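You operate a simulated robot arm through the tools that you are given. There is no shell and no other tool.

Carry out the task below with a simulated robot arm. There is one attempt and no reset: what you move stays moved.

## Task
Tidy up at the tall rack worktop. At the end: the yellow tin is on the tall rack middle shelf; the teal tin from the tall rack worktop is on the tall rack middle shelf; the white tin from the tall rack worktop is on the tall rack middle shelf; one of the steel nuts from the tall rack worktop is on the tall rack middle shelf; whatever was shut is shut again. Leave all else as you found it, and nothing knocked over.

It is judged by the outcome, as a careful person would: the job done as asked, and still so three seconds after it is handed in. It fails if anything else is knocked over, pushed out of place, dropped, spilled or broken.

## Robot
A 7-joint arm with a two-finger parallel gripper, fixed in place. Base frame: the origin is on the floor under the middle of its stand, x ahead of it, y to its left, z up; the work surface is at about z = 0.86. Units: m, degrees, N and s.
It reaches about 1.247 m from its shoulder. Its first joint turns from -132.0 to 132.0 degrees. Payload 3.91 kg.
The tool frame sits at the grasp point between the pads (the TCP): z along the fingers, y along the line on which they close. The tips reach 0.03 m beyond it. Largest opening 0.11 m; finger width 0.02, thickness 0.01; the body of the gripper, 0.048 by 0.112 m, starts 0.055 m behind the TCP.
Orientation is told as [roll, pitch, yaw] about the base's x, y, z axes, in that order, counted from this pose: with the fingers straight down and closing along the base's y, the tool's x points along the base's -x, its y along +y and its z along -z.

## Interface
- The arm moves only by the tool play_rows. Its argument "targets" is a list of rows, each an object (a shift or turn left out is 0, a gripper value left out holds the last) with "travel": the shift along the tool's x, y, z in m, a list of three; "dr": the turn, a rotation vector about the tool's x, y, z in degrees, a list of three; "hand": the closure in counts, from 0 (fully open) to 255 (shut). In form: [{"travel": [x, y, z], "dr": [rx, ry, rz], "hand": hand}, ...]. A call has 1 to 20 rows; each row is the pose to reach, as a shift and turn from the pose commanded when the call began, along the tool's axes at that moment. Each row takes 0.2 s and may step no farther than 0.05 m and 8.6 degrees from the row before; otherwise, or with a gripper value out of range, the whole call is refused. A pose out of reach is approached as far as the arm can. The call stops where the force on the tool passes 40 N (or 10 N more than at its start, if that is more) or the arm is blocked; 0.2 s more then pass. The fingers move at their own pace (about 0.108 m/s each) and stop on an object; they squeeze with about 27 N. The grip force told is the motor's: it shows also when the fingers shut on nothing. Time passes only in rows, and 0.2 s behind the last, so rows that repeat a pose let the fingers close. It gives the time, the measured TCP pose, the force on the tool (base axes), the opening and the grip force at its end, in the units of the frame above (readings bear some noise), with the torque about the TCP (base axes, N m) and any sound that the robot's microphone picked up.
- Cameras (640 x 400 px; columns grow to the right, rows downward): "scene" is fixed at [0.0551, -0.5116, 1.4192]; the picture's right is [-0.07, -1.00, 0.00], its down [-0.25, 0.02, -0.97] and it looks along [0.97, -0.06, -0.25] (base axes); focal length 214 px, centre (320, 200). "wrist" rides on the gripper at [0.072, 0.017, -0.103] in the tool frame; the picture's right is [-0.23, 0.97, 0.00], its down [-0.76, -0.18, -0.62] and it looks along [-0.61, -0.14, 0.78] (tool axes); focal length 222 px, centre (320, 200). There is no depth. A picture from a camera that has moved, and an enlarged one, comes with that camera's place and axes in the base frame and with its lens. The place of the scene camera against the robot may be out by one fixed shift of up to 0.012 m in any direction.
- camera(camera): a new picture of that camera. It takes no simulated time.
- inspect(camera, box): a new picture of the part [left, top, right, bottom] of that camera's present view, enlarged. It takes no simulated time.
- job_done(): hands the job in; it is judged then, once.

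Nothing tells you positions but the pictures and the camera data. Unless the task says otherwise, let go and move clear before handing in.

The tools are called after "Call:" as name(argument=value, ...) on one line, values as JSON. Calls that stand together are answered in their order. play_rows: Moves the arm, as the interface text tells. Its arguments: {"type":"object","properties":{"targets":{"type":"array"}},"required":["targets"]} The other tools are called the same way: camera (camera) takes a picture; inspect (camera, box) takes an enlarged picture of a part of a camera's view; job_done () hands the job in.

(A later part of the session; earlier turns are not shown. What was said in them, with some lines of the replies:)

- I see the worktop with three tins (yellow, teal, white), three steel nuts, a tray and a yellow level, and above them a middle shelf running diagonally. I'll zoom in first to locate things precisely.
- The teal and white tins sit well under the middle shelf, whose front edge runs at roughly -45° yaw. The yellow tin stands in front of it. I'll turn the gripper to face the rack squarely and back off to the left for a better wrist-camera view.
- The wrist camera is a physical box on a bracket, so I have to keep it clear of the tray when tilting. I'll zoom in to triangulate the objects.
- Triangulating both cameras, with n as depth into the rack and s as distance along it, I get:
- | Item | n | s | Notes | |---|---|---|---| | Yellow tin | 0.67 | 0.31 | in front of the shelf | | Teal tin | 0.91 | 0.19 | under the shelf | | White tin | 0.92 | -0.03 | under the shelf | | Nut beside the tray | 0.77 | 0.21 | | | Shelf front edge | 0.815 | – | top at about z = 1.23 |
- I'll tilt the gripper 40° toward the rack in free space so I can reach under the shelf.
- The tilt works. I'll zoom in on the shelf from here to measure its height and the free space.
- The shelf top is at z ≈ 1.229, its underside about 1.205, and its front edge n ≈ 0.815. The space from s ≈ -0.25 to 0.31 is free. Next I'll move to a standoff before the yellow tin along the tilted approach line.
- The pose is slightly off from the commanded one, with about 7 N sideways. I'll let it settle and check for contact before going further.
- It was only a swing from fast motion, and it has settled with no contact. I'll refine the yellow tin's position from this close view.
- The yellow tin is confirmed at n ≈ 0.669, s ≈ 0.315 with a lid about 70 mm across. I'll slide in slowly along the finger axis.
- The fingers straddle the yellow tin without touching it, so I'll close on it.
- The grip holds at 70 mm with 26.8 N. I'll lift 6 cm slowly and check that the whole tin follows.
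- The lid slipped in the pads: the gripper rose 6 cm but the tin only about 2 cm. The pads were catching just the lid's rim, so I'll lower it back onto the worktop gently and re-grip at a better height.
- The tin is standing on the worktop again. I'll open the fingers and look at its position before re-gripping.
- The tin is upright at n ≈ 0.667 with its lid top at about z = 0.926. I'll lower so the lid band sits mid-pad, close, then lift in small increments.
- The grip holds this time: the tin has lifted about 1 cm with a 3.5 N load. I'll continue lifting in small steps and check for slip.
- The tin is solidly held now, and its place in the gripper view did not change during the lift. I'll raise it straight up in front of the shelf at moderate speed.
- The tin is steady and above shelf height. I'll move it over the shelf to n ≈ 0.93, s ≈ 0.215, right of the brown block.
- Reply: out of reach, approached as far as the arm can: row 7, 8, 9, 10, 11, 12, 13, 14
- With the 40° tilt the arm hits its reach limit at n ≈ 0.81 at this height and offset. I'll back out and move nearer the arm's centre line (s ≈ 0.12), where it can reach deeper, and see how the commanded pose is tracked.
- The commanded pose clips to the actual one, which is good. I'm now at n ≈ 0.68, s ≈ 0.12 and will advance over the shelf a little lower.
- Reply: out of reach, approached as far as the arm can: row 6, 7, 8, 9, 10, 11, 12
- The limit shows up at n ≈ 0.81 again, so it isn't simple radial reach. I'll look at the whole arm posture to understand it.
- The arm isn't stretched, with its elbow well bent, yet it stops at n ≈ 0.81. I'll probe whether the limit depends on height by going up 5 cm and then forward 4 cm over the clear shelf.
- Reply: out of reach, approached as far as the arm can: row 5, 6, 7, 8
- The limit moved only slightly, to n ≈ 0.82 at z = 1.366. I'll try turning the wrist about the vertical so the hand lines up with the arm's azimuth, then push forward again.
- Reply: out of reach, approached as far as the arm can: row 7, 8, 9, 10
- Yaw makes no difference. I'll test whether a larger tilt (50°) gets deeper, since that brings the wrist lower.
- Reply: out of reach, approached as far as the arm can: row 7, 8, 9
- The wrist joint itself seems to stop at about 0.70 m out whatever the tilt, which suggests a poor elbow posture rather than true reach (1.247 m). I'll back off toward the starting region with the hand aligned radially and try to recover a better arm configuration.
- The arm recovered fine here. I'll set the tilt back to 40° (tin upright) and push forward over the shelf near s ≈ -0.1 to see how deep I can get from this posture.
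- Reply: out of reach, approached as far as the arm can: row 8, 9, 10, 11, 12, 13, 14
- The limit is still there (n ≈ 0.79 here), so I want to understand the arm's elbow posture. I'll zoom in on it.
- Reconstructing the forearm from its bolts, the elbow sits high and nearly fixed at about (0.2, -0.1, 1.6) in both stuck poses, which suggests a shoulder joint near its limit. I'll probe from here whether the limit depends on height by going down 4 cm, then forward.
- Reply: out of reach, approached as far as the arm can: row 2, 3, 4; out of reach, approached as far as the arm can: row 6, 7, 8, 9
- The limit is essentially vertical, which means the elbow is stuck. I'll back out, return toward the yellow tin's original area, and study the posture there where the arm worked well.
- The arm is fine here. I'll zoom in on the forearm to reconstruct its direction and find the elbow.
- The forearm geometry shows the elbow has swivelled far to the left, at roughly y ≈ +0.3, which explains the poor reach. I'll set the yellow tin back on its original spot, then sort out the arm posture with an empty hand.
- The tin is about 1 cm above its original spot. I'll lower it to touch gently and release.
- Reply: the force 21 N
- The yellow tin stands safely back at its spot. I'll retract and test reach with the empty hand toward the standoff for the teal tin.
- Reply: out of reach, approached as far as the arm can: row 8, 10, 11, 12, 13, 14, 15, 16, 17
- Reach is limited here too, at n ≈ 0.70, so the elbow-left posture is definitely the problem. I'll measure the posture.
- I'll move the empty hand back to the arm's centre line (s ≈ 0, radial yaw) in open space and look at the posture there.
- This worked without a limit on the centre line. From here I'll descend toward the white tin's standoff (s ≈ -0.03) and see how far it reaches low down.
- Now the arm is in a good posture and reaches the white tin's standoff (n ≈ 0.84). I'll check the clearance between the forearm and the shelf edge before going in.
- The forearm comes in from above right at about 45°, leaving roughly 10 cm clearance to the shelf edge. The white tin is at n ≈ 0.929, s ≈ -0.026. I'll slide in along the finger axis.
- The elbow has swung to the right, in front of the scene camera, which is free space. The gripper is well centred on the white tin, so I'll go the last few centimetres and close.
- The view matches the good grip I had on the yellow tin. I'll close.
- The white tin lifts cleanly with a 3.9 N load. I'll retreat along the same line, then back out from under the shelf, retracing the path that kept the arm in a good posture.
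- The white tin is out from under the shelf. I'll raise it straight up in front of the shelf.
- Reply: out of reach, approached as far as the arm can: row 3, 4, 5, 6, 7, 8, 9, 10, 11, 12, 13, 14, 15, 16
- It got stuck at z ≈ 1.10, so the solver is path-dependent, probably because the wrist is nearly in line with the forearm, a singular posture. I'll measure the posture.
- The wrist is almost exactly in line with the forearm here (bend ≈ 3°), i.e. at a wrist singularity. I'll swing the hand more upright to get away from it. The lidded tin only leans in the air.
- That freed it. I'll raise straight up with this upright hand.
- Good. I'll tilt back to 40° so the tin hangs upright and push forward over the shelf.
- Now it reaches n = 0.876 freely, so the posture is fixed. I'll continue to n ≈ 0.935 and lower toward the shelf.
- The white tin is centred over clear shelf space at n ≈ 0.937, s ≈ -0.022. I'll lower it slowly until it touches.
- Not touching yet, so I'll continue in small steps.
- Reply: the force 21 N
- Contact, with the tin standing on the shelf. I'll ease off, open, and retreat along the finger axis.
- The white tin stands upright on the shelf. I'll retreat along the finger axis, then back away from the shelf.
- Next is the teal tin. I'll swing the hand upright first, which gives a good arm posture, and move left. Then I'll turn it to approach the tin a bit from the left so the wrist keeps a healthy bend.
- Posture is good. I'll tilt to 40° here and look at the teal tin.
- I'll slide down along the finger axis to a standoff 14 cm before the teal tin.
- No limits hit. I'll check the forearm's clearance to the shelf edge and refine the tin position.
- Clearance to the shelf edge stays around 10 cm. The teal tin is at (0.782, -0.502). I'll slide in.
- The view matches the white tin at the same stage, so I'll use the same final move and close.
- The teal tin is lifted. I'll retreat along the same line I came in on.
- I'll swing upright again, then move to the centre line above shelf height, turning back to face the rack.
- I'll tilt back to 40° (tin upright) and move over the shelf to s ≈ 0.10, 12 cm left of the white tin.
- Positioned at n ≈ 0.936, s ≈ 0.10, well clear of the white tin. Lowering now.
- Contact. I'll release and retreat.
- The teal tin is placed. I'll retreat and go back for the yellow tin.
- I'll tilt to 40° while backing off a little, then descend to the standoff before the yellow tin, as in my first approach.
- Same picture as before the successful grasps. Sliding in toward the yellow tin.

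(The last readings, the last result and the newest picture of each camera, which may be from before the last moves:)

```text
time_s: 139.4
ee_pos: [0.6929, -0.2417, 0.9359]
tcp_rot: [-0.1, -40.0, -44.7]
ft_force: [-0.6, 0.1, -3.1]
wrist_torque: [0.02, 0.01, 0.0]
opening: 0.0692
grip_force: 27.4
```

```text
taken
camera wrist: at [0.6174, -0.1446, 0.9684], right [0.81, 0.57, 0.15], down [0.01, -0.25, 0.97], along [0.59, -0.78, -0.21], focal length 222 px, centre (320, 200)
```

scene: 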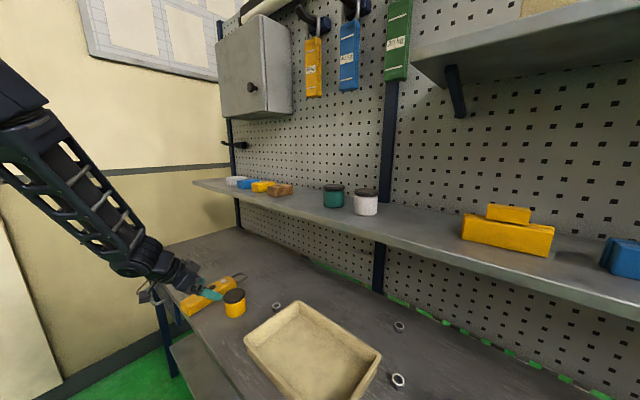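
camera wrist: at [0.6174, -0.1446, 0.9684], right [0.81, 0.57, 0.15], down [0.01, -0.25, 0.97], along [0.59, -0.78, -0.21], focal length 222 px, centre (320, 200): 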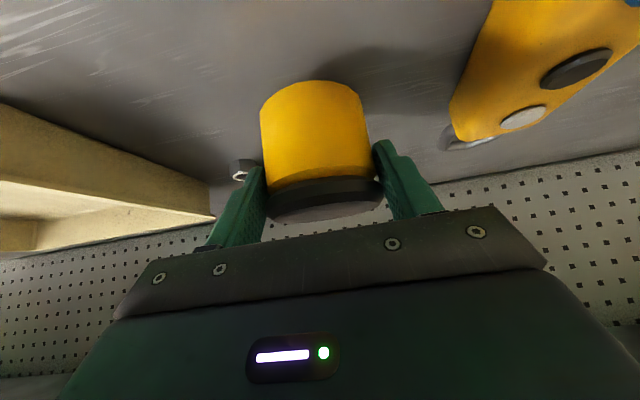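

The yellow tin is held well. I'll raise it straight up.

Call:
play_rows(targets=[{"travel": [-0.0082, 0, -0.0097], "hand": 255}, {"travel": [-0.0245, 0, -0.0292], "hand": 255}, {"travel": [-0.0436, 0, -0.052], "hand": 255}, {"travel": [-0.0627, 0, -0.0747], "hand": 255}, {"travel": [-0.0818, 0, -0.0974], "hand": 255}, {"travel": [-0.1009, 0, -0.1202], "hand": 255}, {"travel": [-0.12, 0, -0.1429], "hand": 255}, {"travel": [-0.139, 0, -0.1656], "hand": 255}, {"travel": [-0.1581, 0, -0.1884], "hand": 255}, {"travel": [-0.1772, 0, -0.2111], "hand": 255}, {"travel": [-0.1963, 0, -0.2339], "hand": 255}, {"travel": [-0.2154, 0, -0.2566], "hand": 255}, {"travel": [-0.2345, 0, -0.2793], "hand": 255}, {"travel": [-0.2508, 0, -0.2988], "hand": 255}, {"travel": [-0.2631, 0, -0.3134], "hand": 255}, {"travel": [-0.2699, 0, -0.3216], "hand": 255}, {"travel": [-0.2726, 0, -0.3248], "hand": 255}, {"travel": [-0.2726, 0, -0.3248], "hand": 255}])

Call:
camera(camera="wrist")

Call:
camera(camera="scene")

```text
time_s: 143.2
ee_pos: [0.6934, -0.2413, 1.3605]
tcp_rot: [0.0, -40.0, -44.7]
ft_force: [-0.3, -0.8, -4.2]
wrist_torque: [0.02, 0.04, 0.0]
opening: 0.0692
grip_force: 26.8
```

```text
taken
camera wrist: at [0.618, -0.1449, 1.3927], right [0.81, 0.57, 0.15], down [0.01, -0.25, 0.97], along [0.59, -0.78, -0.21], focal length 222 px, centre (320, 200)
```

wrist: 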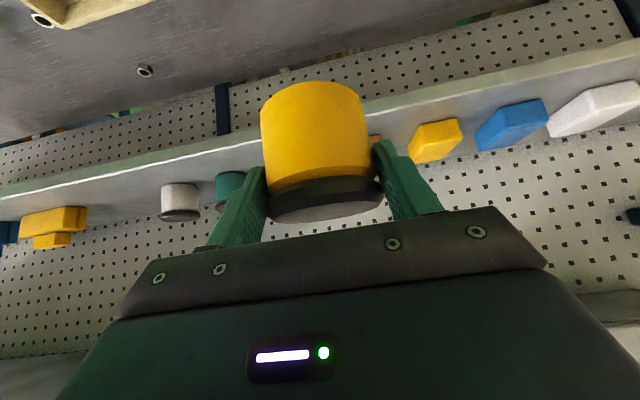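

```text
taken
```

scene: 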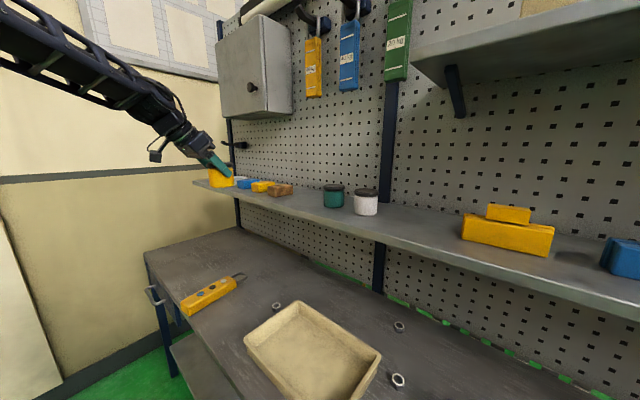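

Now the posture trick again: upright, shift to s ≈ 0.22, tilt back to 40°, then forward over the shelf.

Call:
play_rows(targets=[{"travel": [-0.0033, -0.0134, 0.0028], "dr": [0, 4, 0], "hand": 255}, {"travel": [-0.0066, -0.0269, 0.0055], "dr": [0, 8, 0], "hand": 255}, {"travel": [-0.0099, -0.0403, 0.0083], "dr": [0, 12, 0], "hand": 255}, {"travel": [-0.0131, -0.0537, 0.011], "dr": [0, 16, 0], "hand": 255}, {"travel": [-0.0164, -0.0671, 0.0138], "dr": [0, 20, 0], "hand": 255}, {"travel": [-0.0197, -0.0806, 0.0165], "dr": [0, 24, 0], "hand": 255}, {"travel": [-0.023, -0.094, 0.0193], "dr": [0, 28, 0], "hand": 255}, {"travel": [-0.023, -0.094, 0.0193], "dr": [0, 28, 0], "hand": 255}])

Call:
play_rows(targets=[{"dr": [0, -4, 0], "hand": 255}, {"dr": [0, -8, 0], "hand": 255}, {"dr": [0, -12, 0], "hand": 255}, {"dr": [0, -16, 0], "hand": 255}, {"dr": [0, -20, 0], "hand": 255}, {"dr": [0, -24, 0], "hand": 255}, {"dr": [0, -28, 0], "hand": 255}, {"dr": [0, -28, 0], "hand": 255}])

Call:
camera(camera="scene")

```text
time_s: 145.0
ee_pos: [0.6474, -0.3304, 1.3606]
tcp_rot: [0.0, -12.1, -44.6]
ft_force: [-0.6, 0.0, -3.1]
wrist_torque: [-0.03, 0.01, 0.01]
opening: 0.0694
grip_force: 27.0
```

```text
time_s: 146.8
ee_pos: [0.6488, -0.3306, 1.3605]
tcp_rot: [-0.1, -40.0, -44.7]
ft_force: [-0.5, -0.3, -4.5]
wrist_torque: [0.01, 0.0, 0.0]
opening: 0.0696
grip_force: 27.3
```

```text
taken
```

scene: 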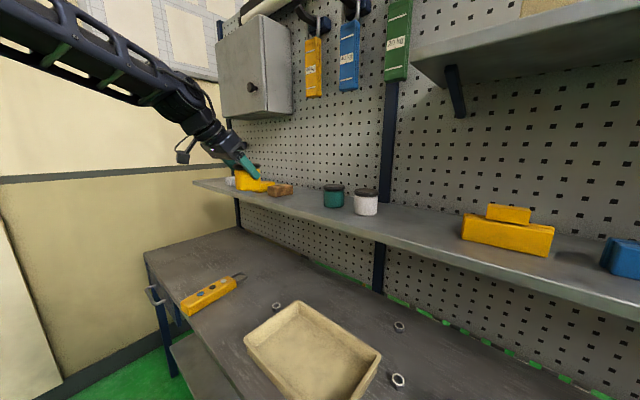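

Call:
play_rows(targets=[{"travel": [-0.0069, 0, 0.0071], "hand": 255}, {"travel": [-0.0206, 0, 0.0212], "hand": 255}, {"travel": [-0.0377, 0, 0.0389], "hand": 255}, {"travel": [-0.0566, 0, 0.0583], "hand": 255}, {"travel": [-0.0755, 0, 0.0777], "hand": 255}, {"travel": [-0.0944, 0, 0.0972], "hand": 255}, {"travel": [-0.1133, 0, 0.1166], "hand": 255}, {"travel": [-0.1321, 0, 0.1361], "hand": 255}, {"travel": [-0.1476, 0, 0.152], "hand": 255}, {"travel": [-0.1613, 0, 0.1661], "hand": 255}, {"travel": [-0.1682, 0, 0.1732], "hand": 255}, {"travel": [-0.1716, 0, 0.1767], "hand": 255}, {"travel": [-0.1716, 0, 0.1767], "hand": 255}])

Call:
camera(camera="wrist")

Call:
camera(camera="scene")

```text
time_s: 149.6
ee_pos: [0.8223, -0.5023, 1.3348]
tcp_rot: [0.0, -40.0, -44.7]
ft_force: [0.0, -0.5, -3.5]
wrist_torque: [0.04, -0.02, -0.02]
opening: 0.0694
grip_force: 26.5
```

```text
taken
camera wrist: at [0.747, -0.4056, 1.3668], right [0.81, 0.57, 0.15], down [0.01, -0.25, 0.97], along [0.59, -0.78, -0.21], focal length 222 px, centre (320, 200)
```

wrist: 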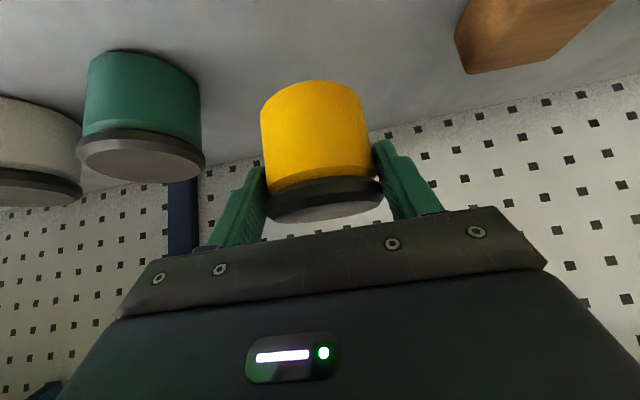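

```text
taken
```

scene: 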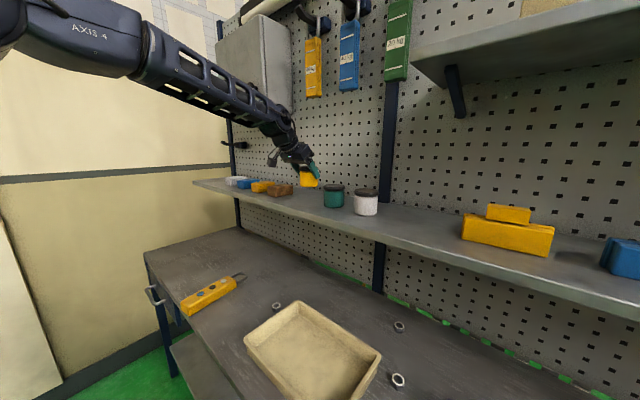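

Reached n ≈ 0.938, s ≈ 0.221, midway between the teal tin and the brown block. Lowering.

Call:
play_rows(targets=[{"travel": [0.0064, 0, 0.0077], "hand": 255}, {"travel": [0.0154, 0, 0.0184], "hand": 255}, {"travel": [0.0244, 0, 0.0291], "hand": 255}, {"travel": [0.0289, 0, 0.0345], "hand": 255}, {"travel": [0.0302, 0, 0.036], "hand": 255}, {"travel": [0.0302, 0, 0.036], "hand": 255}])

Call:
play_rows(targets=[{"travel": [0.0013, 0, 0.0015], "hand": 255}, {"travel": [0.0022, 0, 0.0027], "hand": 255}, {"travel": [0.0022, 0, 0.0027], "hand": 255}])

```text
time_s: 151.0
ee_pos: [0.8216, -0.5024, 1.2891]
tcp_rot: [-0.2, -40.0, -44.7]
ft_force: [-0.3, 1.2, -3.4]
wrist_torque: [0.03, 0.02, 0.0]
opening: 0.0695
grip_force: 27.4
```

```text
time_s: 151.8
ee_pos: [0.8221, -0.5021, 1.2847]
tcp_rot: [0.0, -40.0, -44.8]
ft_force: [0.2, -0.3, -3.4]
wrist_torque: [0.0, 0.01, -0.01]
opening: 0.0695
grip_force: 27.3
```

Call:
play_rows(targets=[{"travel": [0.001, 0, 0.0012], "hand": 255}, {"travel": [0.0016, 0, 0.0019], "hand": 255}, {"travel": [0.0016, 0, 0.0019], "hand": 255}])

```text
time_s: 152.6
ee_pos: [0.8229, -0.5019, 1.2833]
tcp_rot: [0.1, -40.0, -44.6]
ft_force: [-0.1, -0.2, -4.1]
wrist_torque: [0.03, 0.03, 0.0]
opening: 0.0691
grip_force: 27.6
```

Call:
play_rows(targets=[{"travel": [0.001, 0, 0.0012], "hand": 255}, {"travel": [0.0016, 0, 0.0019], "hand": 255}, {"travel": [0.0016, 0, 0.0019], "hand": 255}])

Call:
inspect(camera="scene", box=[260, 140, 390, 230])

```text
time_s: 153.4
ee_pos: [0.8241, -0.502, 1.2823]
tcp_rot: [0.0, -40.2, -44.7]
ft_force: [-0.8, 1.4, 12.2]
wrist_torque: [0.47, 0.03, -0.03]
opening: 0.0697
grip_force: 27.0
```

```text
4.44 times, centred on (325, 185) of scene
camera zoom: at [0.0551, -0.5116, 1.4192], right [-0.07, -1.0, 0.0], down [-0.25, 0.02, -0.97], along [0.97, -0.06, -0.25], focal length 953 px, centre (298, 267)
```

zoom: 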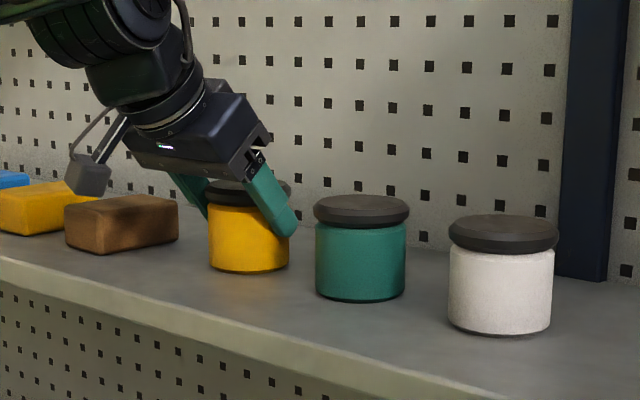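

Contact. All three tins now stand in a row. I'll release with a moderate opening and retreat.

Call:
play_rows(targets=[{"travel": [-0.001, 0, -0.0012], "hand": 255}, {"travel": [-0.001, 0, -0.0012], "hand": 120}, {"travel": [-0.001, 0, -0.0012], "hand": 40}, {"travel": [-0.001, 0, -0.0012], "hand": 25}, {"travel": [-0.001, 0, -0.0012], "hand": 25}])

Call:
camera(camera="wrist")

Call:
inspect(camera="scene", box=[260, 140, 390, 230])

```text
time_s: 154.6
ee_pos: [0.8219, -0.503, 1.2807]
tcp_rot: [0.1, -40.0, -44.7]
ft_force: [0.5, 0.3, -0.3]
wrist_torque: [0.02, 0.01, -0.02]
opening: 0.0988
grip_force: 0.0
```

```text
taken
camera wrist: at [0.7474, -0.405, 1.3133], right [0.81, 0.57, 0.15], down [0.01, -0.25, 0.97], along [0.59, -0.78, -0.21], focal length 222 px, centre (320, 200)
```

wrist: 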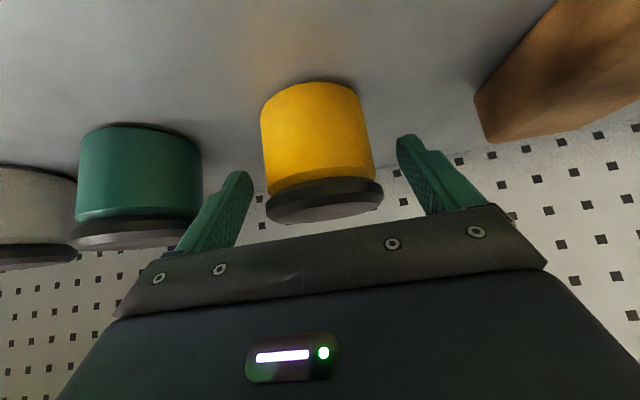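

```text
4.44 times, centred on (325, 185) of scene
camera zoom: at [0.0551, -0.5116, 1.4192], right [-0.07, -1.0, 0.0], down [-0.25, 0.02, -0.97], along [0.97, -0.06, -0.25], focal length 953 px, centre (298, 267)
```

zoom: 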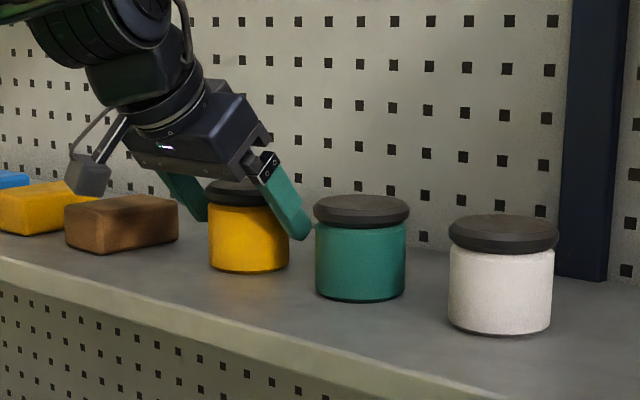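

The yellow tin is placed. I'll retreat and swing upright for the last item, the steel nut left of the tray.

Call:
play_rows(targets=[{"travel": [0, 0, -0.01]}, {"travel": [0, 0, -0.03]}, {"travel": [0, 0, -0.055]}, {"travel": [0, 0, -0.085]}, {"travel": [0, 0, -0.115]}, {"travel": [0, 0, -0.145]}, {"travel": [0.0179, 0, -0.165]}, {"travel": [0.0409, 0, -0.184]}, {"travel": [0.0638, 0, -0.2035]}, {"travel": [0.0868, 0, -0.223]}, {"travel": [0.1072, 0, -0.24]}, {"travel": [0.1072, 0, -0.24]}])

Call:
play_rows(targets=[{"dr": [0, 4, 0]}, {"dr": [0, 8, 0]}, {"dr": [0, 12, 0]}, {"dr": [0, 16, 0]}, {"dr": [0, 20, 0]}, {"dr": [0, 24, 0]}, {"dr": [0, 28, 0]}, {"dr": [0, 28, 0]}])

Call:
camera(camera="scene")

Call:
camera(camera="wrist")

```text
time_s: 157.2
ee_pos: [0.6545, -0.335, 1.3966]
tcp_rot: [0.0, -40.0, -44.8]
ft_force: [0.3, -1.0, -0.1]
wrist_torque: [-0.03, 0.0, -0.02]
opening: 0.0992
grip_force: 0.0
```

```text
time_s: 159.0
ee_pos: [0.6533, -0.3357, 1.3976]
tcp_rot: [0.0, -12.0, -44.7]
ft_force: [0.0, 0.3, -0.2]
wrist_torque: [-0.01, 0.0, 0.02]
opening: 0.0992
grip_force: 0.1
```

```text
taken
```

scene: 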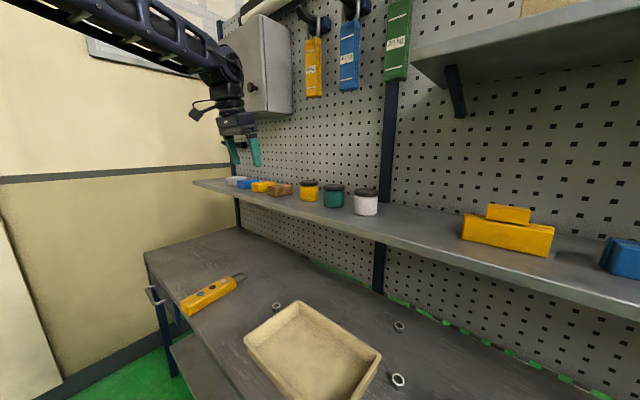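

```text
taken
camera wrist: at [0.5999, -0.259, 1.4824], right [0.84, 0.54, 0.05], down [0.31, -0.56, 0.77], along [0.44, -0.63, -0.64], focal length 222 px, centre (320, 200)
```

wrist: 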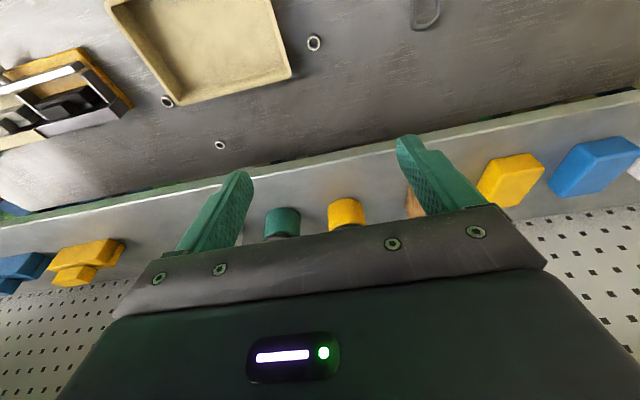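

All three tins stand on the shelf. I'll descend with the upright hand in front of the shelf to look at the nut.

Call:
play_rows(targets=[{"travel": [0.0019, 0, 0.013]}, {"travel": [0.0053, -0.001, 0.0357]}, {"travel": [0.0092, -0.001, 0.0617]}, {"travel": [0.0131, -0.002, 0.0876]}, {"travel": [0.017, -0.002, 0.1136]}, {"travel": [0.0209, -0.003, 0.1396]}, {"travel": [0.0247, -0.003, 0.1655]}, {"travel": [0.0286, -0.004, 0.1915]}, {"travel": [0.0325, -0.004, 0.2175]}, {"travel": [0.0364, -0.005, 0.2435]}, {"travel": [0.0403, -0.005, 0.2694]}, {"travel": [0.0441, -0.006, 0.2954]}, {"travel": [0.0468, -0.006, 0.313]}, {"travel": [0.0485, -0.006, 0.3246]}, {"travel": [0.0485, -0.006, 0.3246]}])

Call:
camera(camera="wrist")

Call:
camera(camera="scene")

```text
time_s: 162.2
ee_pos: [0.663, -0.3561, 1.0682]
tcp_rot: [0.2, -11.9, -44.6]
ft_force: [-0.9, 0.1, -0.2]
wrist_torque: [-0.02, -0.01, 0.0]
opening: 0.0989
grip_force: 0.0
```

```text
taken
camera wrist: at [0.6092, -0.2794, 1.1541], right [0.84, 0.54, 0.05], down [0.31, -0.56, 0.77], along [0.44, -0.63, -0.64], focal length 222 px, centre (320, 200)
```

wrist: 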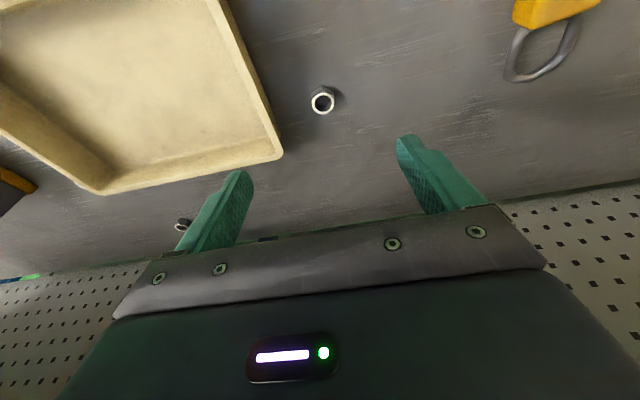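

```text
taken
```

scene: 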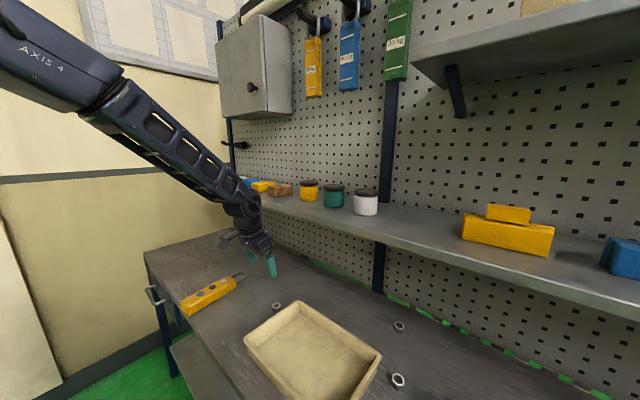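

Call:
inspect(camera="wrist", box=[270, 50, 380, 140])

```text
4.44 times, centred on (325, 95) of wrist
camera zoom: at [0.6092, -0.2794, 1.1541], right [0.84, 0.54, 0.05], down [0.31, -0.56, 0.77], along [0.44, -0.63, -0.64], focal length 987 px, centre (298, 667)
```

zoom: 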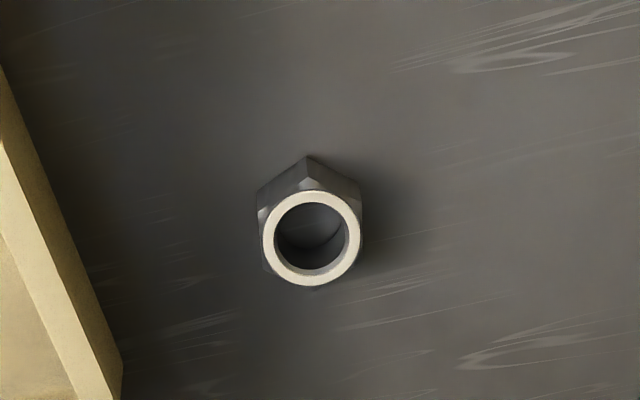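

The hex nut is clear: about 30 mm across flats, centred at (0.699, -0.389), with its flats turned roughly 13° from my closing axis. I'll rotate to match, narrow the fingers, and move to a pre-grasp above it.

Call:
play_rows(targets=[{"travel": [-0.0012, 0.0013, 0.0132], "dr": [0.46, 0, 2.17], "hand": 104}, {"travel": [-0.0024, 0.0026, 0.0264], "dr": [0.92, 0, 4.33], "hand": 104}, {"travel": [-0.0036, 0.004, 0.0396], "dr": [1.38, 0, 6.5], "hand": 104}, {"travel": [-0.0048, 0.0053, 0.0527], "dr": [1.85, 0, 8.67], "hand": 104}, {"travel": [-0.006, 0.0066, 0.0659], "dr": [2.31, 0, 10.83], "hand": 104}, {"travel": [-0.0072, 0.0079, 0.0791], "dr": [2.77, 0, 13.0], "hand": 104}, {"travel": [-0.0072, 0.0079, 0.0791], "dr": [2.77, 0, 13.0], "hand": 104}])

Call:
camera(camera="wrist")

Call:
inspect(camera="wrist", box=[240, 60, 400, 220])

```text
time_s: 163.8
ee_pos: [0.6855, -0.3663, 0.9938]
tcp_rot: [0.0, -12.0, -58.0]
ft_force: [0.3, 0.3, 0.8]
wrist_torque: [-0.02, 0.01, 0.05]
opening: 0.0652
grip_force: 0.1
```

```text
taken
camera wrist: at [0.6505, -0.2792, 1.0788], right [0.94, 0.33, 0.05], down [0.18, -0.62, 0.77], along [0.28, -0.72, -0.64], focal length 222 px, centre (320, 200)
```

wrist: 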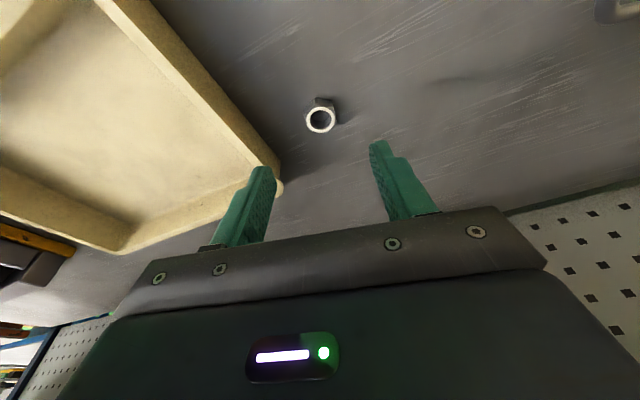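

```text
2.50 times, centred on (320, 140) of wrist
camera zoom: at [0.6505, -0.2792, 1.0788], right [0.94, 0.33, 0.05], down [0.18, -0.62, 0.77], along [0.28, -0.72, -0.64], focal length 555 px, centre (320, 350)
```

zoom: 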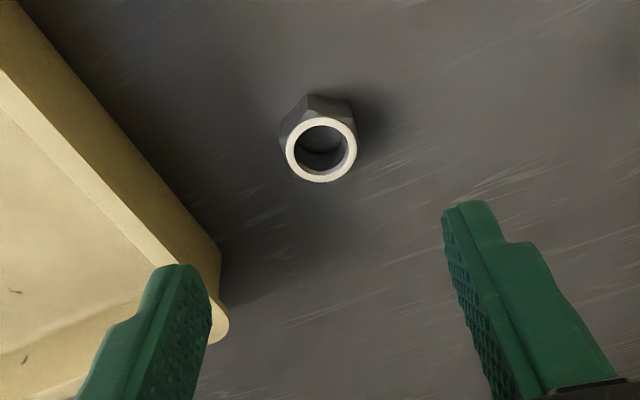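

The nut is centred and aligned. Descending to straddle it.

Call:
play_rows(targets=[{"travel": [0.0001, 0, 0.02], "hand": 104}, {"travel": [0.0002, 0, 0.042], "hand": 104}, {"travel": [0.0003, -0.0005, 0.064], "hand": 104}, {"travel": [0.0004, -0.0005, 0.083], "hand": 104}, {"travel": [0.0005, -0.0005, 0.095], "hand": 104}, {"travel": [0.0005, -0.0005, 0.1], "hand": 104}, {"travel": [0.0005, -0.0005, 0.1], "hand": 104}])

Call:
inspect(camera="wrist", box=[200, 60, 440, 240])

Call:
inspect(camera="scene", box=[200, 230, 340, 340])

```text
time_s: 165.4
ee_pos: [0.6946, -0.3822, 0.8955]
tcp_rot: [0.0, -11.9, -58.1]
ft_force: [-0.8, 0.2, 0.1]
wrist_torque: [-0.02, -0.02, -0.04]
opening: 0.0652
grip_force: 0.0
```

```text
2.22 times, centred on (320, 150) of wrist
camera zoom: at [0.6602, -0.2962, 0.9806], right [0.94, 0.33, 0.05], down [0.18, -0.62, 0.77], along [0.28, -0.72, -0.64], focal length 494 px, centre (320, 311)
```

zoom: 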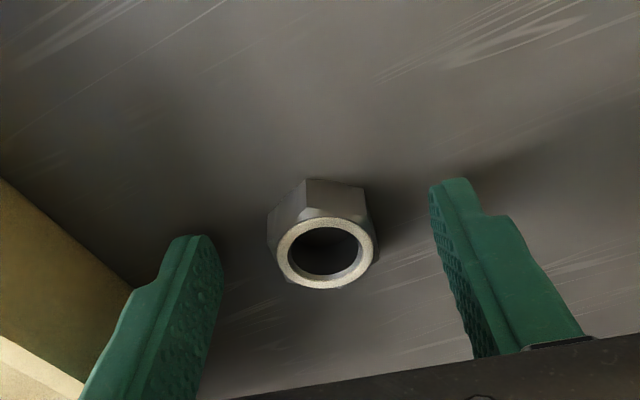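

```text
3.64 times, centred on (270, 285) of scene
camera zoom: at [0.0551, -0.5116, 1.4192], right [-0.07, -1.0, 0.0], down [-0.25, 0.02, -0.97], along [0.97, -0.06, -0.25], focal length 780 px, centre (502, -109)
```

zoom: 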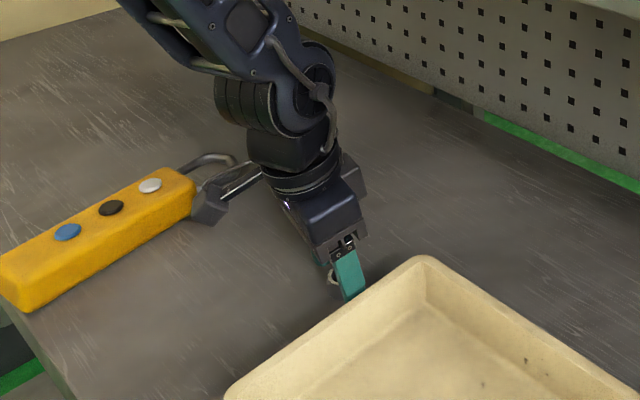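

The nut sits centred between the fingertips. Closing.

Call:
play_rows(targets=[{"travel": [0.0003, 0, 0.0012], "hand": 104}, {"travel": [0.0003, 0, 0.0012], "hand": 150}, {"travel": [0.0003, 0, 0.0012], "hand": 175}, {"travel": [0.0003, 0, 0.0012], "hand": 255}, {"travel": [0.0003, 0, 0.0012], "hand": 255}, {"travel": [0.0003, 0, 0.0012], "hand": 255}])

Call:
inspect(camera="wrist", box=[200, 60, 440, 240])

```text
time_s: 166.8
ee_pos: [0.6954, -0.3832, 0.8946]
tcp_rot: [0.0, -12.0, -57.9]
ft_force: [0.0, -0.9, 0.1]
wrist_torque: [0.01, 0.03, -0.01]
opening: 0.0294
grip_force: 27.4
```

```text
2.22 times, centred on (320, 150) of wrist
camera zoom: at [0.6603, -0.2958, 0.9795], right [0.94, 0.33, 0.05], down [0.18, -0.62, 0.77], along [0.28, -0.72, -0.64], focal length 494 px, centre (320, 311)
```

zoom: 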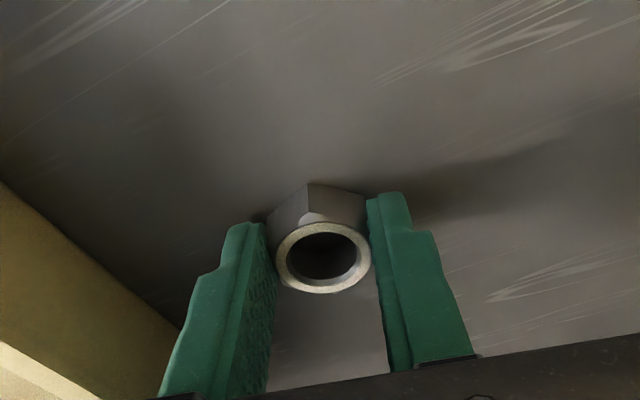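

Gripped across the flats (29 mm). I'll lift and check.

Call:
play_rows(targets=[{"travel": [-0.001, 0, -0.0049], "hand": 255}, {"travel": [-0.0031, 0, -0.0147], "hand": 255}, {"travel": [-0.0062, 0, -0.0293], "hand": 255}, {"travel": [-0.0083, 0, -0.0391], "hand": 255}, {"travel": [-0.0083, 0, -0.0391], "hand": 255}])

Call:
inspect(camera="wrist", box=[200, 60, 440, 240])

```text
time_s: 168.0
ee_pos: [0.6977, -0.3831, 0.9339]
tcp_rot: [0.0, -12.0, -57.9]
ft_force: [0.3, -0.3, -0.6]
wrist_torque: [-0.01, 0.02, 0.02]
opening: 0.0292
grip_force: 27.0
```

```text
2.22 times, centred on (320, 150) of wrist
camera zoom: at [0.6618, -0.2962, 1.0193], right [0.94, 0.33, 0.05], down [0.18, -0.62, 0.77], along [0.28, -0.72, -0.64], focal length 494 px, centre (320, 311)
```

zoom: 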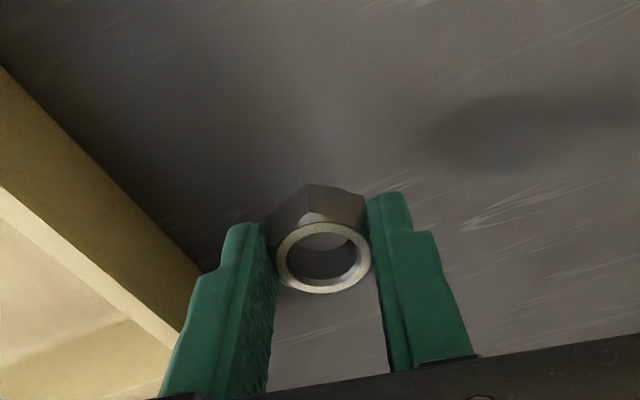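

The nut is held firmly. I'll back off from the shelf edge and rise above shelf height.

Call:
play_rows(targets=[{"travel": [0.0113, -0.0038, -0.0229], "hand": 255}, {"travel": [0.0227, -0.0075, -0.0457], "hand": 255}, {"travel": [0.034, -0.0113, -0.0686], "hand": 255}, {"travel": [0.0453, -0.015, -0.0914], "hand": 255}, {"travel": [0.0397, -0.015, -0.1177], "hand": 255}, {"travel": [0.0337, -0.015, -0.1458], "hand": 255}, {"travel": [0.0277, -0.015, -0.174], "hand": 255}, {"travel": [0.0217, -0.015, -0.2022], "hand": 255}, {"travel": [0.0157, -0.015, -0.2303], "hand": 255}, {"travel": [0.0097, -0.015, -0.2585], "hand": 255}, {"travel": [0.0037, -0.015, -0.2867], "hand": 255}, {"travel": [-0.0023, -0.015, -0.3149], "hand": 255}, {"travel": [-0.0083, -0.015, -0.343], "hand": 255}, {"travel": [-0.0143, -0.015, -0.3712], "hand": 255}, {"travel": [-0.0198, -0.015, -0.397], "hand": 255}, {"travel": [-0.0234, -0.015, -0.414], "hand": 255}, {"travel": [-0.0255, -0.015, -0.424], "hand": 255}, {"travel": [-0.0255, -0.015, -0.424], "hand": 255}])

Call:
camera(camera="wrist")

Call:
camera(camera="scene")

```text
time_s: 171.8
ee_pos: [0.6495, -0.3358, 1.3536]
tcp_rot: [0.0, -12.0, -58.0]
ft_force: [0.0, -1.0, -1.2]
wrist_torque: [0.02, -0.02, -0.02]
opening: 0.0295
grip_force: 26.6
```

```text
taken
camera wrist: at [0.6151, -0.2496, 1.4388], right [0.94, 0.33, 0.05], down [0.18, -0.62, 0.77], along [0.28, -0.72, -0.64], focal length 222 px, centre (320, 200)
```

wrist: 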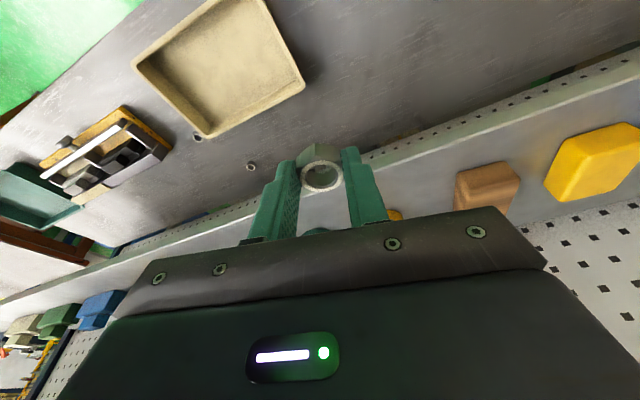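

```text
taken
```

scene: 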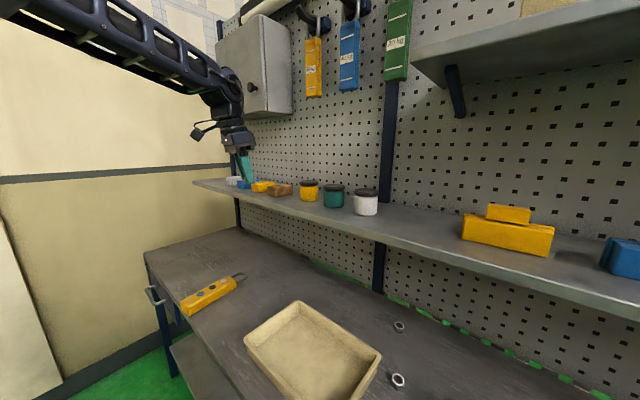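

I'll place the nut on the shelf in front of the gap between the teal and white tins (n ≈ 0.865, s ≈ 0.04), where there is plenty of room. First a pre-place position, turning back to face the rack.

Call:
play_rows(targets=[{"travel": [-0.0064, -0.0075, 0.0034], "dr": [-0.14, 0, -0.65], "hand": 255}, {"travel": [-0.0193, -0.0225, 0.0102], "dr": [-0.42, 0, -1.95], "hand": 255}, {"travel": [-0.0361, -0.0419, 0.0191], "dr": [-0.78, 0, -3.64], "hand": 255}, {"travel": [-0.0528, -0.0614, 0.028], "dr": [-1.14, 0, -5.33], "hand": 255}, {"travel": [-0.0696, -0.0809, 0.0369], "dr": [-1.5, 0, -7.02], "hand": 255}, {"travel": [-0.0863, -0.1004, 0.0458], "dr": [-1.86, 0, -8.71], "hand": 255}, {"travel": [-0.103, -0.1198, 0.0546], "dr": [-2.22, 0, -10.4], "hand": 255}, {"travel": [-0.1172, -0.1363, 0.0622], "dr": [-2.52, 0, -11.83], "hand": 255}, {"travel": [-0.1262, -0.1468, 0.0669], "dr": [-2.71, 0, -12.74], "hand": 255}, {"travel": [-0.1288, -0.1498, 0.0683], "dr": [-2.77, 0, -13.0], "hand": 255}, {"travel": [-0.1288, -0.1498, 0.0683], "dr": [-2.77, 0, -13.0], "hand": 255}])

Call:
camera(camera="wrist")

Call:
camera(camera="scene")

```text
time_s: 174.2
ee_pos: [0.5979, -0.5348, 1.3143]
tcp_rot: [0.0, -12.0, -44.7]
ft_force: [-0.1, -0.1, -1.0]
wrist_torque: [-0.04, 0.03, 0.03]
opening: 0.0292
grip_force: 27.0
```

```text
taken
camera wrist: at [0.5443, -0.4591, 1.3991], right [0.84, 0.54, 0.05], down [0.31, -0.56, 0.77], along [0.44, -0.63, -0.64], focal length 222 px, centre (320, 200)
```

wrist: 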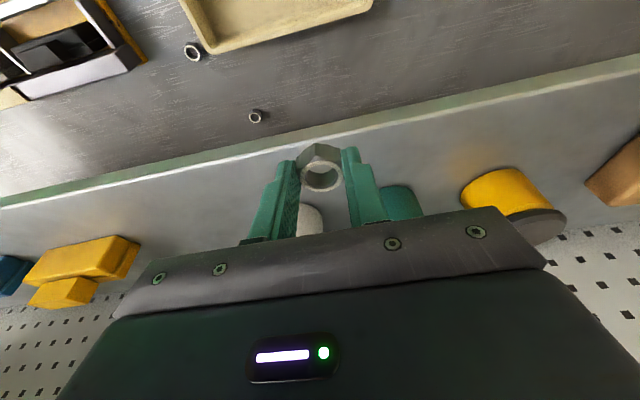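

```text
taken
```

scene: 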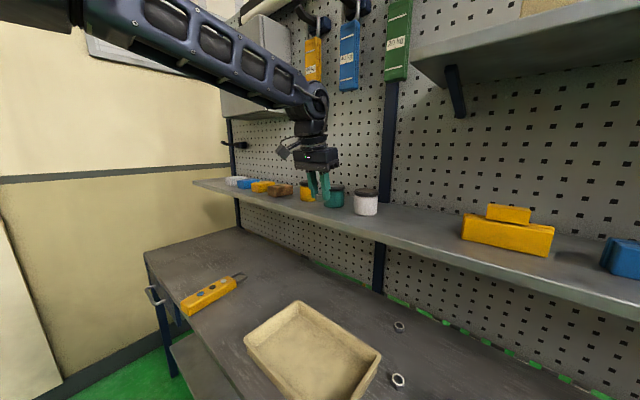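

Call:
play_rows(targets=[{"travel": [-0.0115, 0, 0.0025], "hand": 255}, {"travel": [-0.0288, 0, 0.0062], "hand": 255}, {"travel": [-0.0462, 0, 0.0098], "hand": 255}, {"travel": [-0.0577, 0, 0.0123], "hand": 255}, {"travel": [-0.0577, 0, 0.0123], "hand": 255}, {"travel": [-0.0552, 0, 0.024], "hand": 255}, {"travel": [-0.0521, 0, 0.0387], "hand": 255}, {"travel": [-0.0494, 0, 0.0514], "hand": 255}, {"travel": [-0.0481, 0, 0.0573], "hand": 255}, {"travel": [-0.0481, 0, 0.0573], "hand": 255}])

Call:
inspect(camera="scene", box=[280, 130, 420, 230])

Call:
camera(camera="wrist")

```text
time_s: 176.4
ee_pos: [0.6409, -0.5769, 1.268]
tcp_rot: [0.0, -12.0, -44.7]
ft_force: [-0.1, 0.3, -0.5]
wrist_torque: [-0.02, 0.01, 0.01]
opening: 0.0291
grip_force: 27.0
```

```text
4.00 times, centred on (350, 180) of scene
camera zoom: at [0.0551, -0.5116, 1.4192], right [-0.07, -1.0, 0.0], down [-0.25, 0.02, -0.97], along [0.97, -0.06, -0.25], focal length 858 px, centre (200, 280)
```

zoom: 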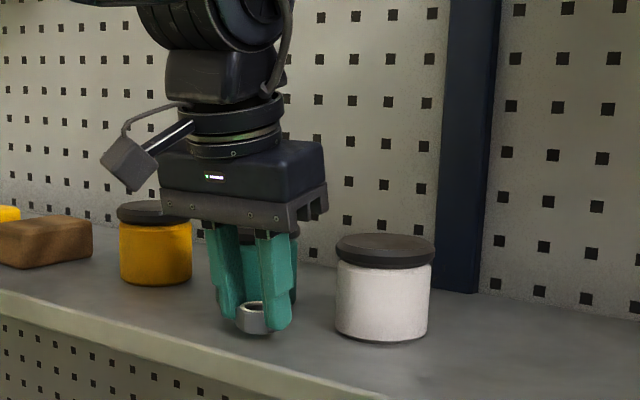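

```text
taken
camera wrist: at [0.5862, -0.5005, 1.3529], right [0.84, 0.54, 0.05], down [0.31, -0.56, 0.77], along [0.44, -0.63, -0.64], focal length 222 px, centre (320, 200)
```

wrist: 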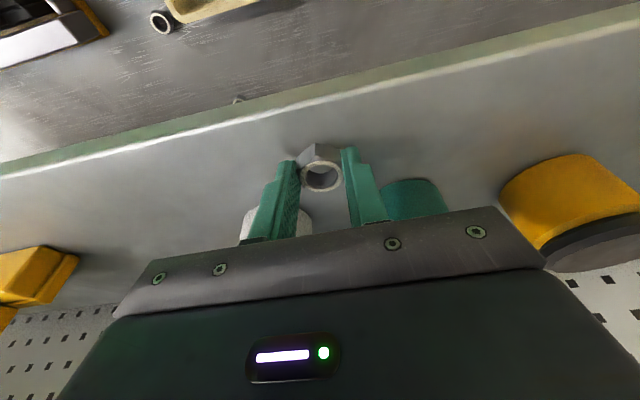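

The nut is a few millimetres above the shelf, clear of the tins and inside the front edge. Lowering to contact.

Call:
play_rows(targets=[{"travel": [0.0004, 0, 0.002], "hand": 255}, {"travel": [0.0008, 0, 0.0039], "hand": 255}, {"travel": [0.0011, 0, 0.0054], "hand": 255}, {"travel": [0.0011, 0, 0.0054], "hand": 255}])

Call:
play_rows(targets=[{"travel": [0.0003, 0, 0.0015], "hand": 255}, {"travel": [0.0005, 0, 0.0024], "hand": 255}, {"travel": [0.0005, 0, 0.0024], "hand": 255}])

```text
time_s: 177.4
ee_pos: [0.6407, -0.578, 1.2617]
tcp_rot: [0.0, -12.0, -44.7]
ft_force: [0.1, 0.3, -0.7]
wrist_torque: [-0.03, 0.02, -0.03]
opening: 0.0295
grip_force: 27.0
```

```text
time_s: 178.2
ee_pos: [0.6403, -0.5769, 1.2607]
tcp_rot: [0.0, -12.1, -44.7]
ft_force: [-0.7, 0.2, -1.3]
wrist_torque: [0.0, 0.0, 0.0]
opening: 0.0293
grip_force: 27.7
```

Call:
play_rows(targets=[{"travel": [0.0002, 0, 0.001], "hand": 255}, {"travel": [0.0004, 0, 0.002], "hand": 255}, {"travel": [0.0004, 0, 0.002], "hand": 255}])

Call:
inspect(camera="scene", box=[300, 170, 400, 240])

```text
time_s: 179.0
ee_pos: [0.6397, -0.5769, 1.2598]
tcp_rot: [0.0, -12.1, -44.7]
ft_force: [2.9, -3.9, 10.5]
wrist_torque: [0.01, -0.11, -0.01]
opening: 0.0293
grip_force: 27.3
```

```text
5.71 times, centred on (350, 205) of scene
camera zoom: at [0.0551, -0.5116, 1.4192], right [-0.07, -1.0, 0.0], down [-0.25, 0.02, -0.97], along [0.97, -0.06, -0.25], focal length 1226 px, centre (149, 171)
```

zoom: 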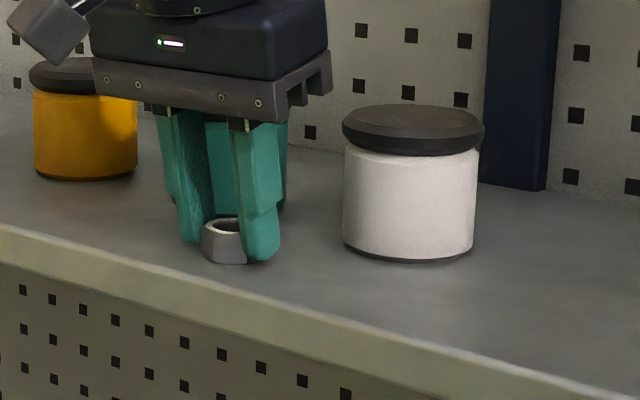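

Contact. I'll open slightly and lift straight off.

Call:
play_rows(targets=[{"travel": [-0.0002, 0, -0.001], "hand": 255}, {"travel": [-0.0002, 0, -0.001], "hand": 180}, {"travel": [-0.0002, 0, -0.001], "hand": 150}, {"travel": [-0.0002, 0, -0.001], "hand": 150}, {"travel": [-0.0002, 0, -0.001], "hand": 150}])

Call:
camera(camera="wrist")

Call:
inspect(camera="scene", box=[300, 170, 400, 240])

```text
time_s: 180.2
ee_pos: [0.6399, -0.577, 1.2596]
tcp_rot: [0.0, -12.0, -44.7]
ft_force: [-0.6, 0.1, 0.1]
wrist_torque: [0.01, 0.02, -0.02]
opening: 0.0453
grip_force: 0.0
```

```text
taken
camera wrist: at [0.5857, -0.501, 1.3445], right [0.84, 0.54, 0.05], down [0.31, -0.56, 0.77], along [0.44, -0.63, -0.64], focal length 222 px, centre (320, 200)
```

wrist: 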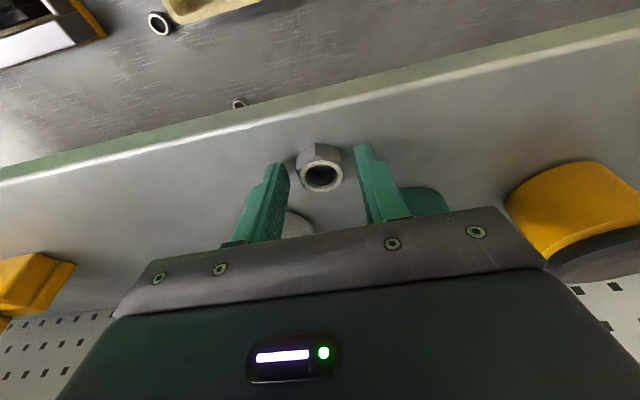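

```text
5.71 times, centred on (350, 205) of scene
camera zoom: at [0.0551, -0.5116, 1.4192], right [-0.07, -1.0, 0.0], down [-0.25, 0.02, -0.97], along [0.97, -0.06, -0.25], focal length 1226 px, centre (149, 171)
```

zoom: 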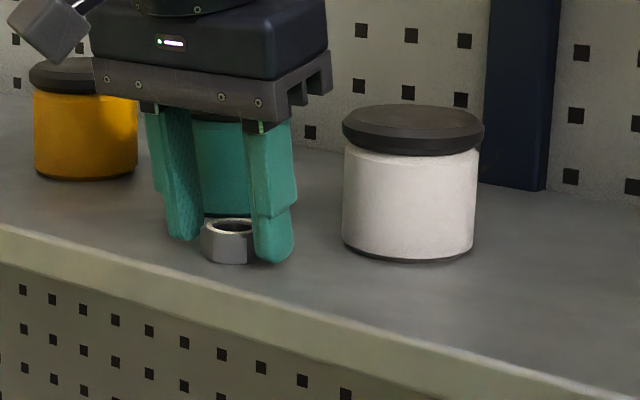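

The nut rests free on the shelf. Lifting off and backing away.

Call:
play_rows(targets=[{"travel": [0, 0, -0.008], "hand": 150}, {"travel": [0, 0, -0.024]}, {"travel": [0, 0, -0.048]}, {"travel": [0, 0, -0.075]}, {"travel": [0, 0, -0.1]}, {"travel": [0.0224, 0, -0.1048]}, {"travel": [0.0494, 0, -0.1105]}, {"travel": [0.0763, 0, -0.1162]}, {"travel": [0.1033, 0, -0.122]}, {"travel": [0.1302, 0, -0.1277]}, {"travel": [0.1482, 0, -0.1315]}, {"travel": [0.1565, 0, -0.1333]}, {"travel": [0.1565, 0, -0.1333]}, {"travel": [0.1565, 0, -0.1333]}])

Call:
camera(camera="scene")

Call:
camera(camera="wrist")

```text
time_s: 183.2
ee_pos: [0.5118, -0.4491, 1.3556]
tcp_rot: [0.1, -12.0, -44.8]
ft_force: [0.5, 0.1, 0.0]
wrist_torque: [0.03, -0.01, 0.0]
opening: 0.0451
grip_force: 0.1
```

```text
taken
```

scene: 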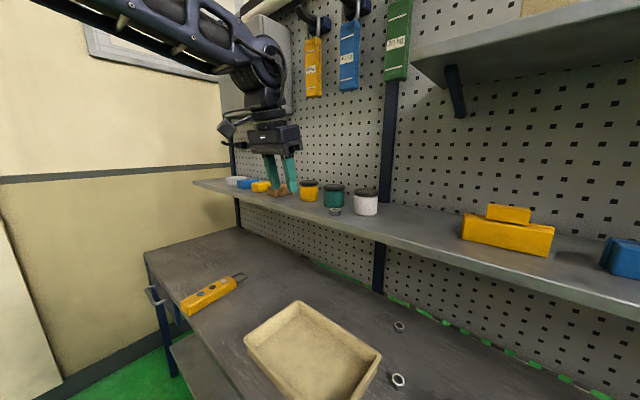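

```text
taken
camera wrist: at [0.4575, -0.3728, 1.4411], right [0.84, 0.54, 0.05], down [0.31, -0.56, 0.77], along [0.44, -0.63, -0.64], focal length 222 px, centre (320, 200)
```

wrist: 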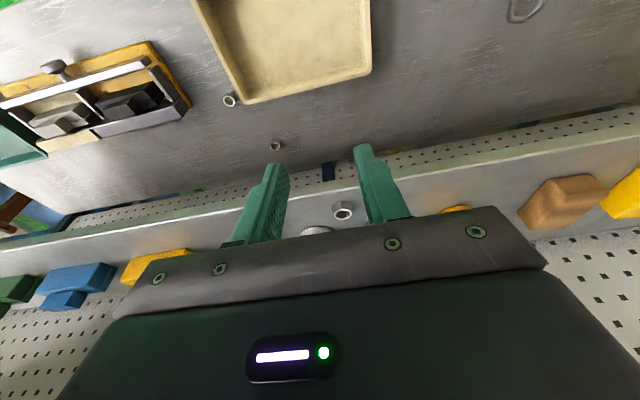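

The arm is clear. I'll check the final state in detail.

Call:
inspect(camera="scene", box=[220, 150, 420, 250])

Call:
inspect(camera="scene", box=[130, 230, 430, 400])

Call:
inspect(camera="scene", box=[380, 140, 640, 320])

```text
3.20 times, centred on (320, 200) of scene
camera zoom: at [0.0551, -0.5116, 1.4192], right [-0.07, -1.0, 0.0], down [-0.25, 0.02, -0.97], along [0.97, -0.06, -0.25], focal length 686 px, centre (320, 200)
```

zoom: 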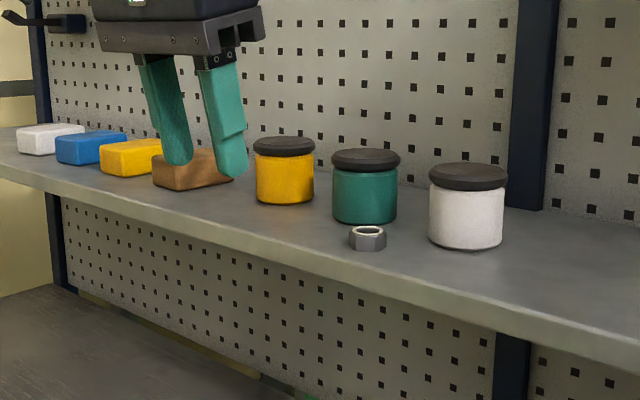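

```text
2.13 times, centred on (280, 315) of scene
camera zoom: at [0.0551, -0.5116, 1.4192], right [-0.07, -1.0, 0.0], down [-0.25, 0.02, -0.97], along [0.97, -0.06, -0.25], focal length 458 px, centre (405, -45)
```

zoom: 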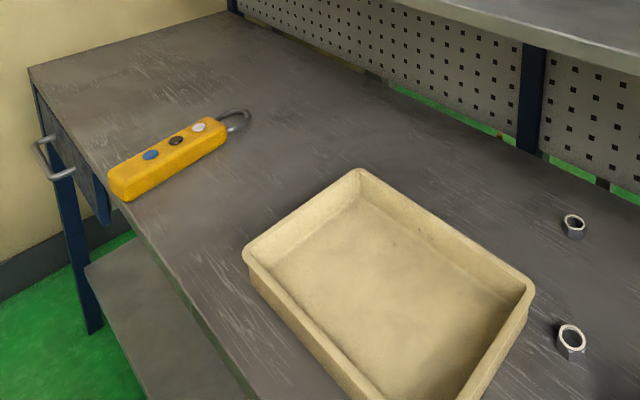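

```text
2.22 times, centred on (510, 230) of scene
camera zoom: at [0.0551, -0.5116, 1.4192], right [-0.07, -1.0, 0.0], down [-0.25, 0.02, -0.97], along [0.97, -0.06, -0.25], focal length 477 px, centre (-102, 133)
```

zoom: 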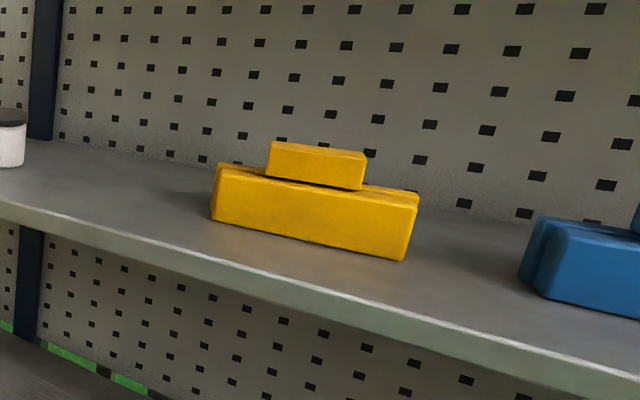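

The yellow, teal and white tins stand upright on the middle shelf, with one steel nut in front of them. The tray, the yellow bar tool, the other two nuts, the blocks, the drawer and the cabinet look unchanged, and the gripper is empty and clear. Nothing shut had to be opened. Handing in.

Call:
job_done()

```text
The job is handed in.
```

The tidy-up is finished and handed in. The yellow, teal and white tins and one steel nut are on the tall rack middle shelf.

- **Shelf:** the tins stand upright in a row to the right of the brown block. The nut lies in front of the gap between the teal and white tins, inside the front edge.
- **Everything else:** in the final pictures the tray, the yellow bar tool, the other two nuts, the shelf blocks, the drawer and the cabinet are where they were. I didn't open anything, so nothing needed shutting again.
- **Slip along the way:** on the first lift, the yellow tin slid in the gripper about 2 cm above the worktop. I set it back down upright and re-gripped it. I later put it back on its spot once more while I changed the arm's posture, then moved it to the shelf.

The gripper is empty and clear of the shelf.
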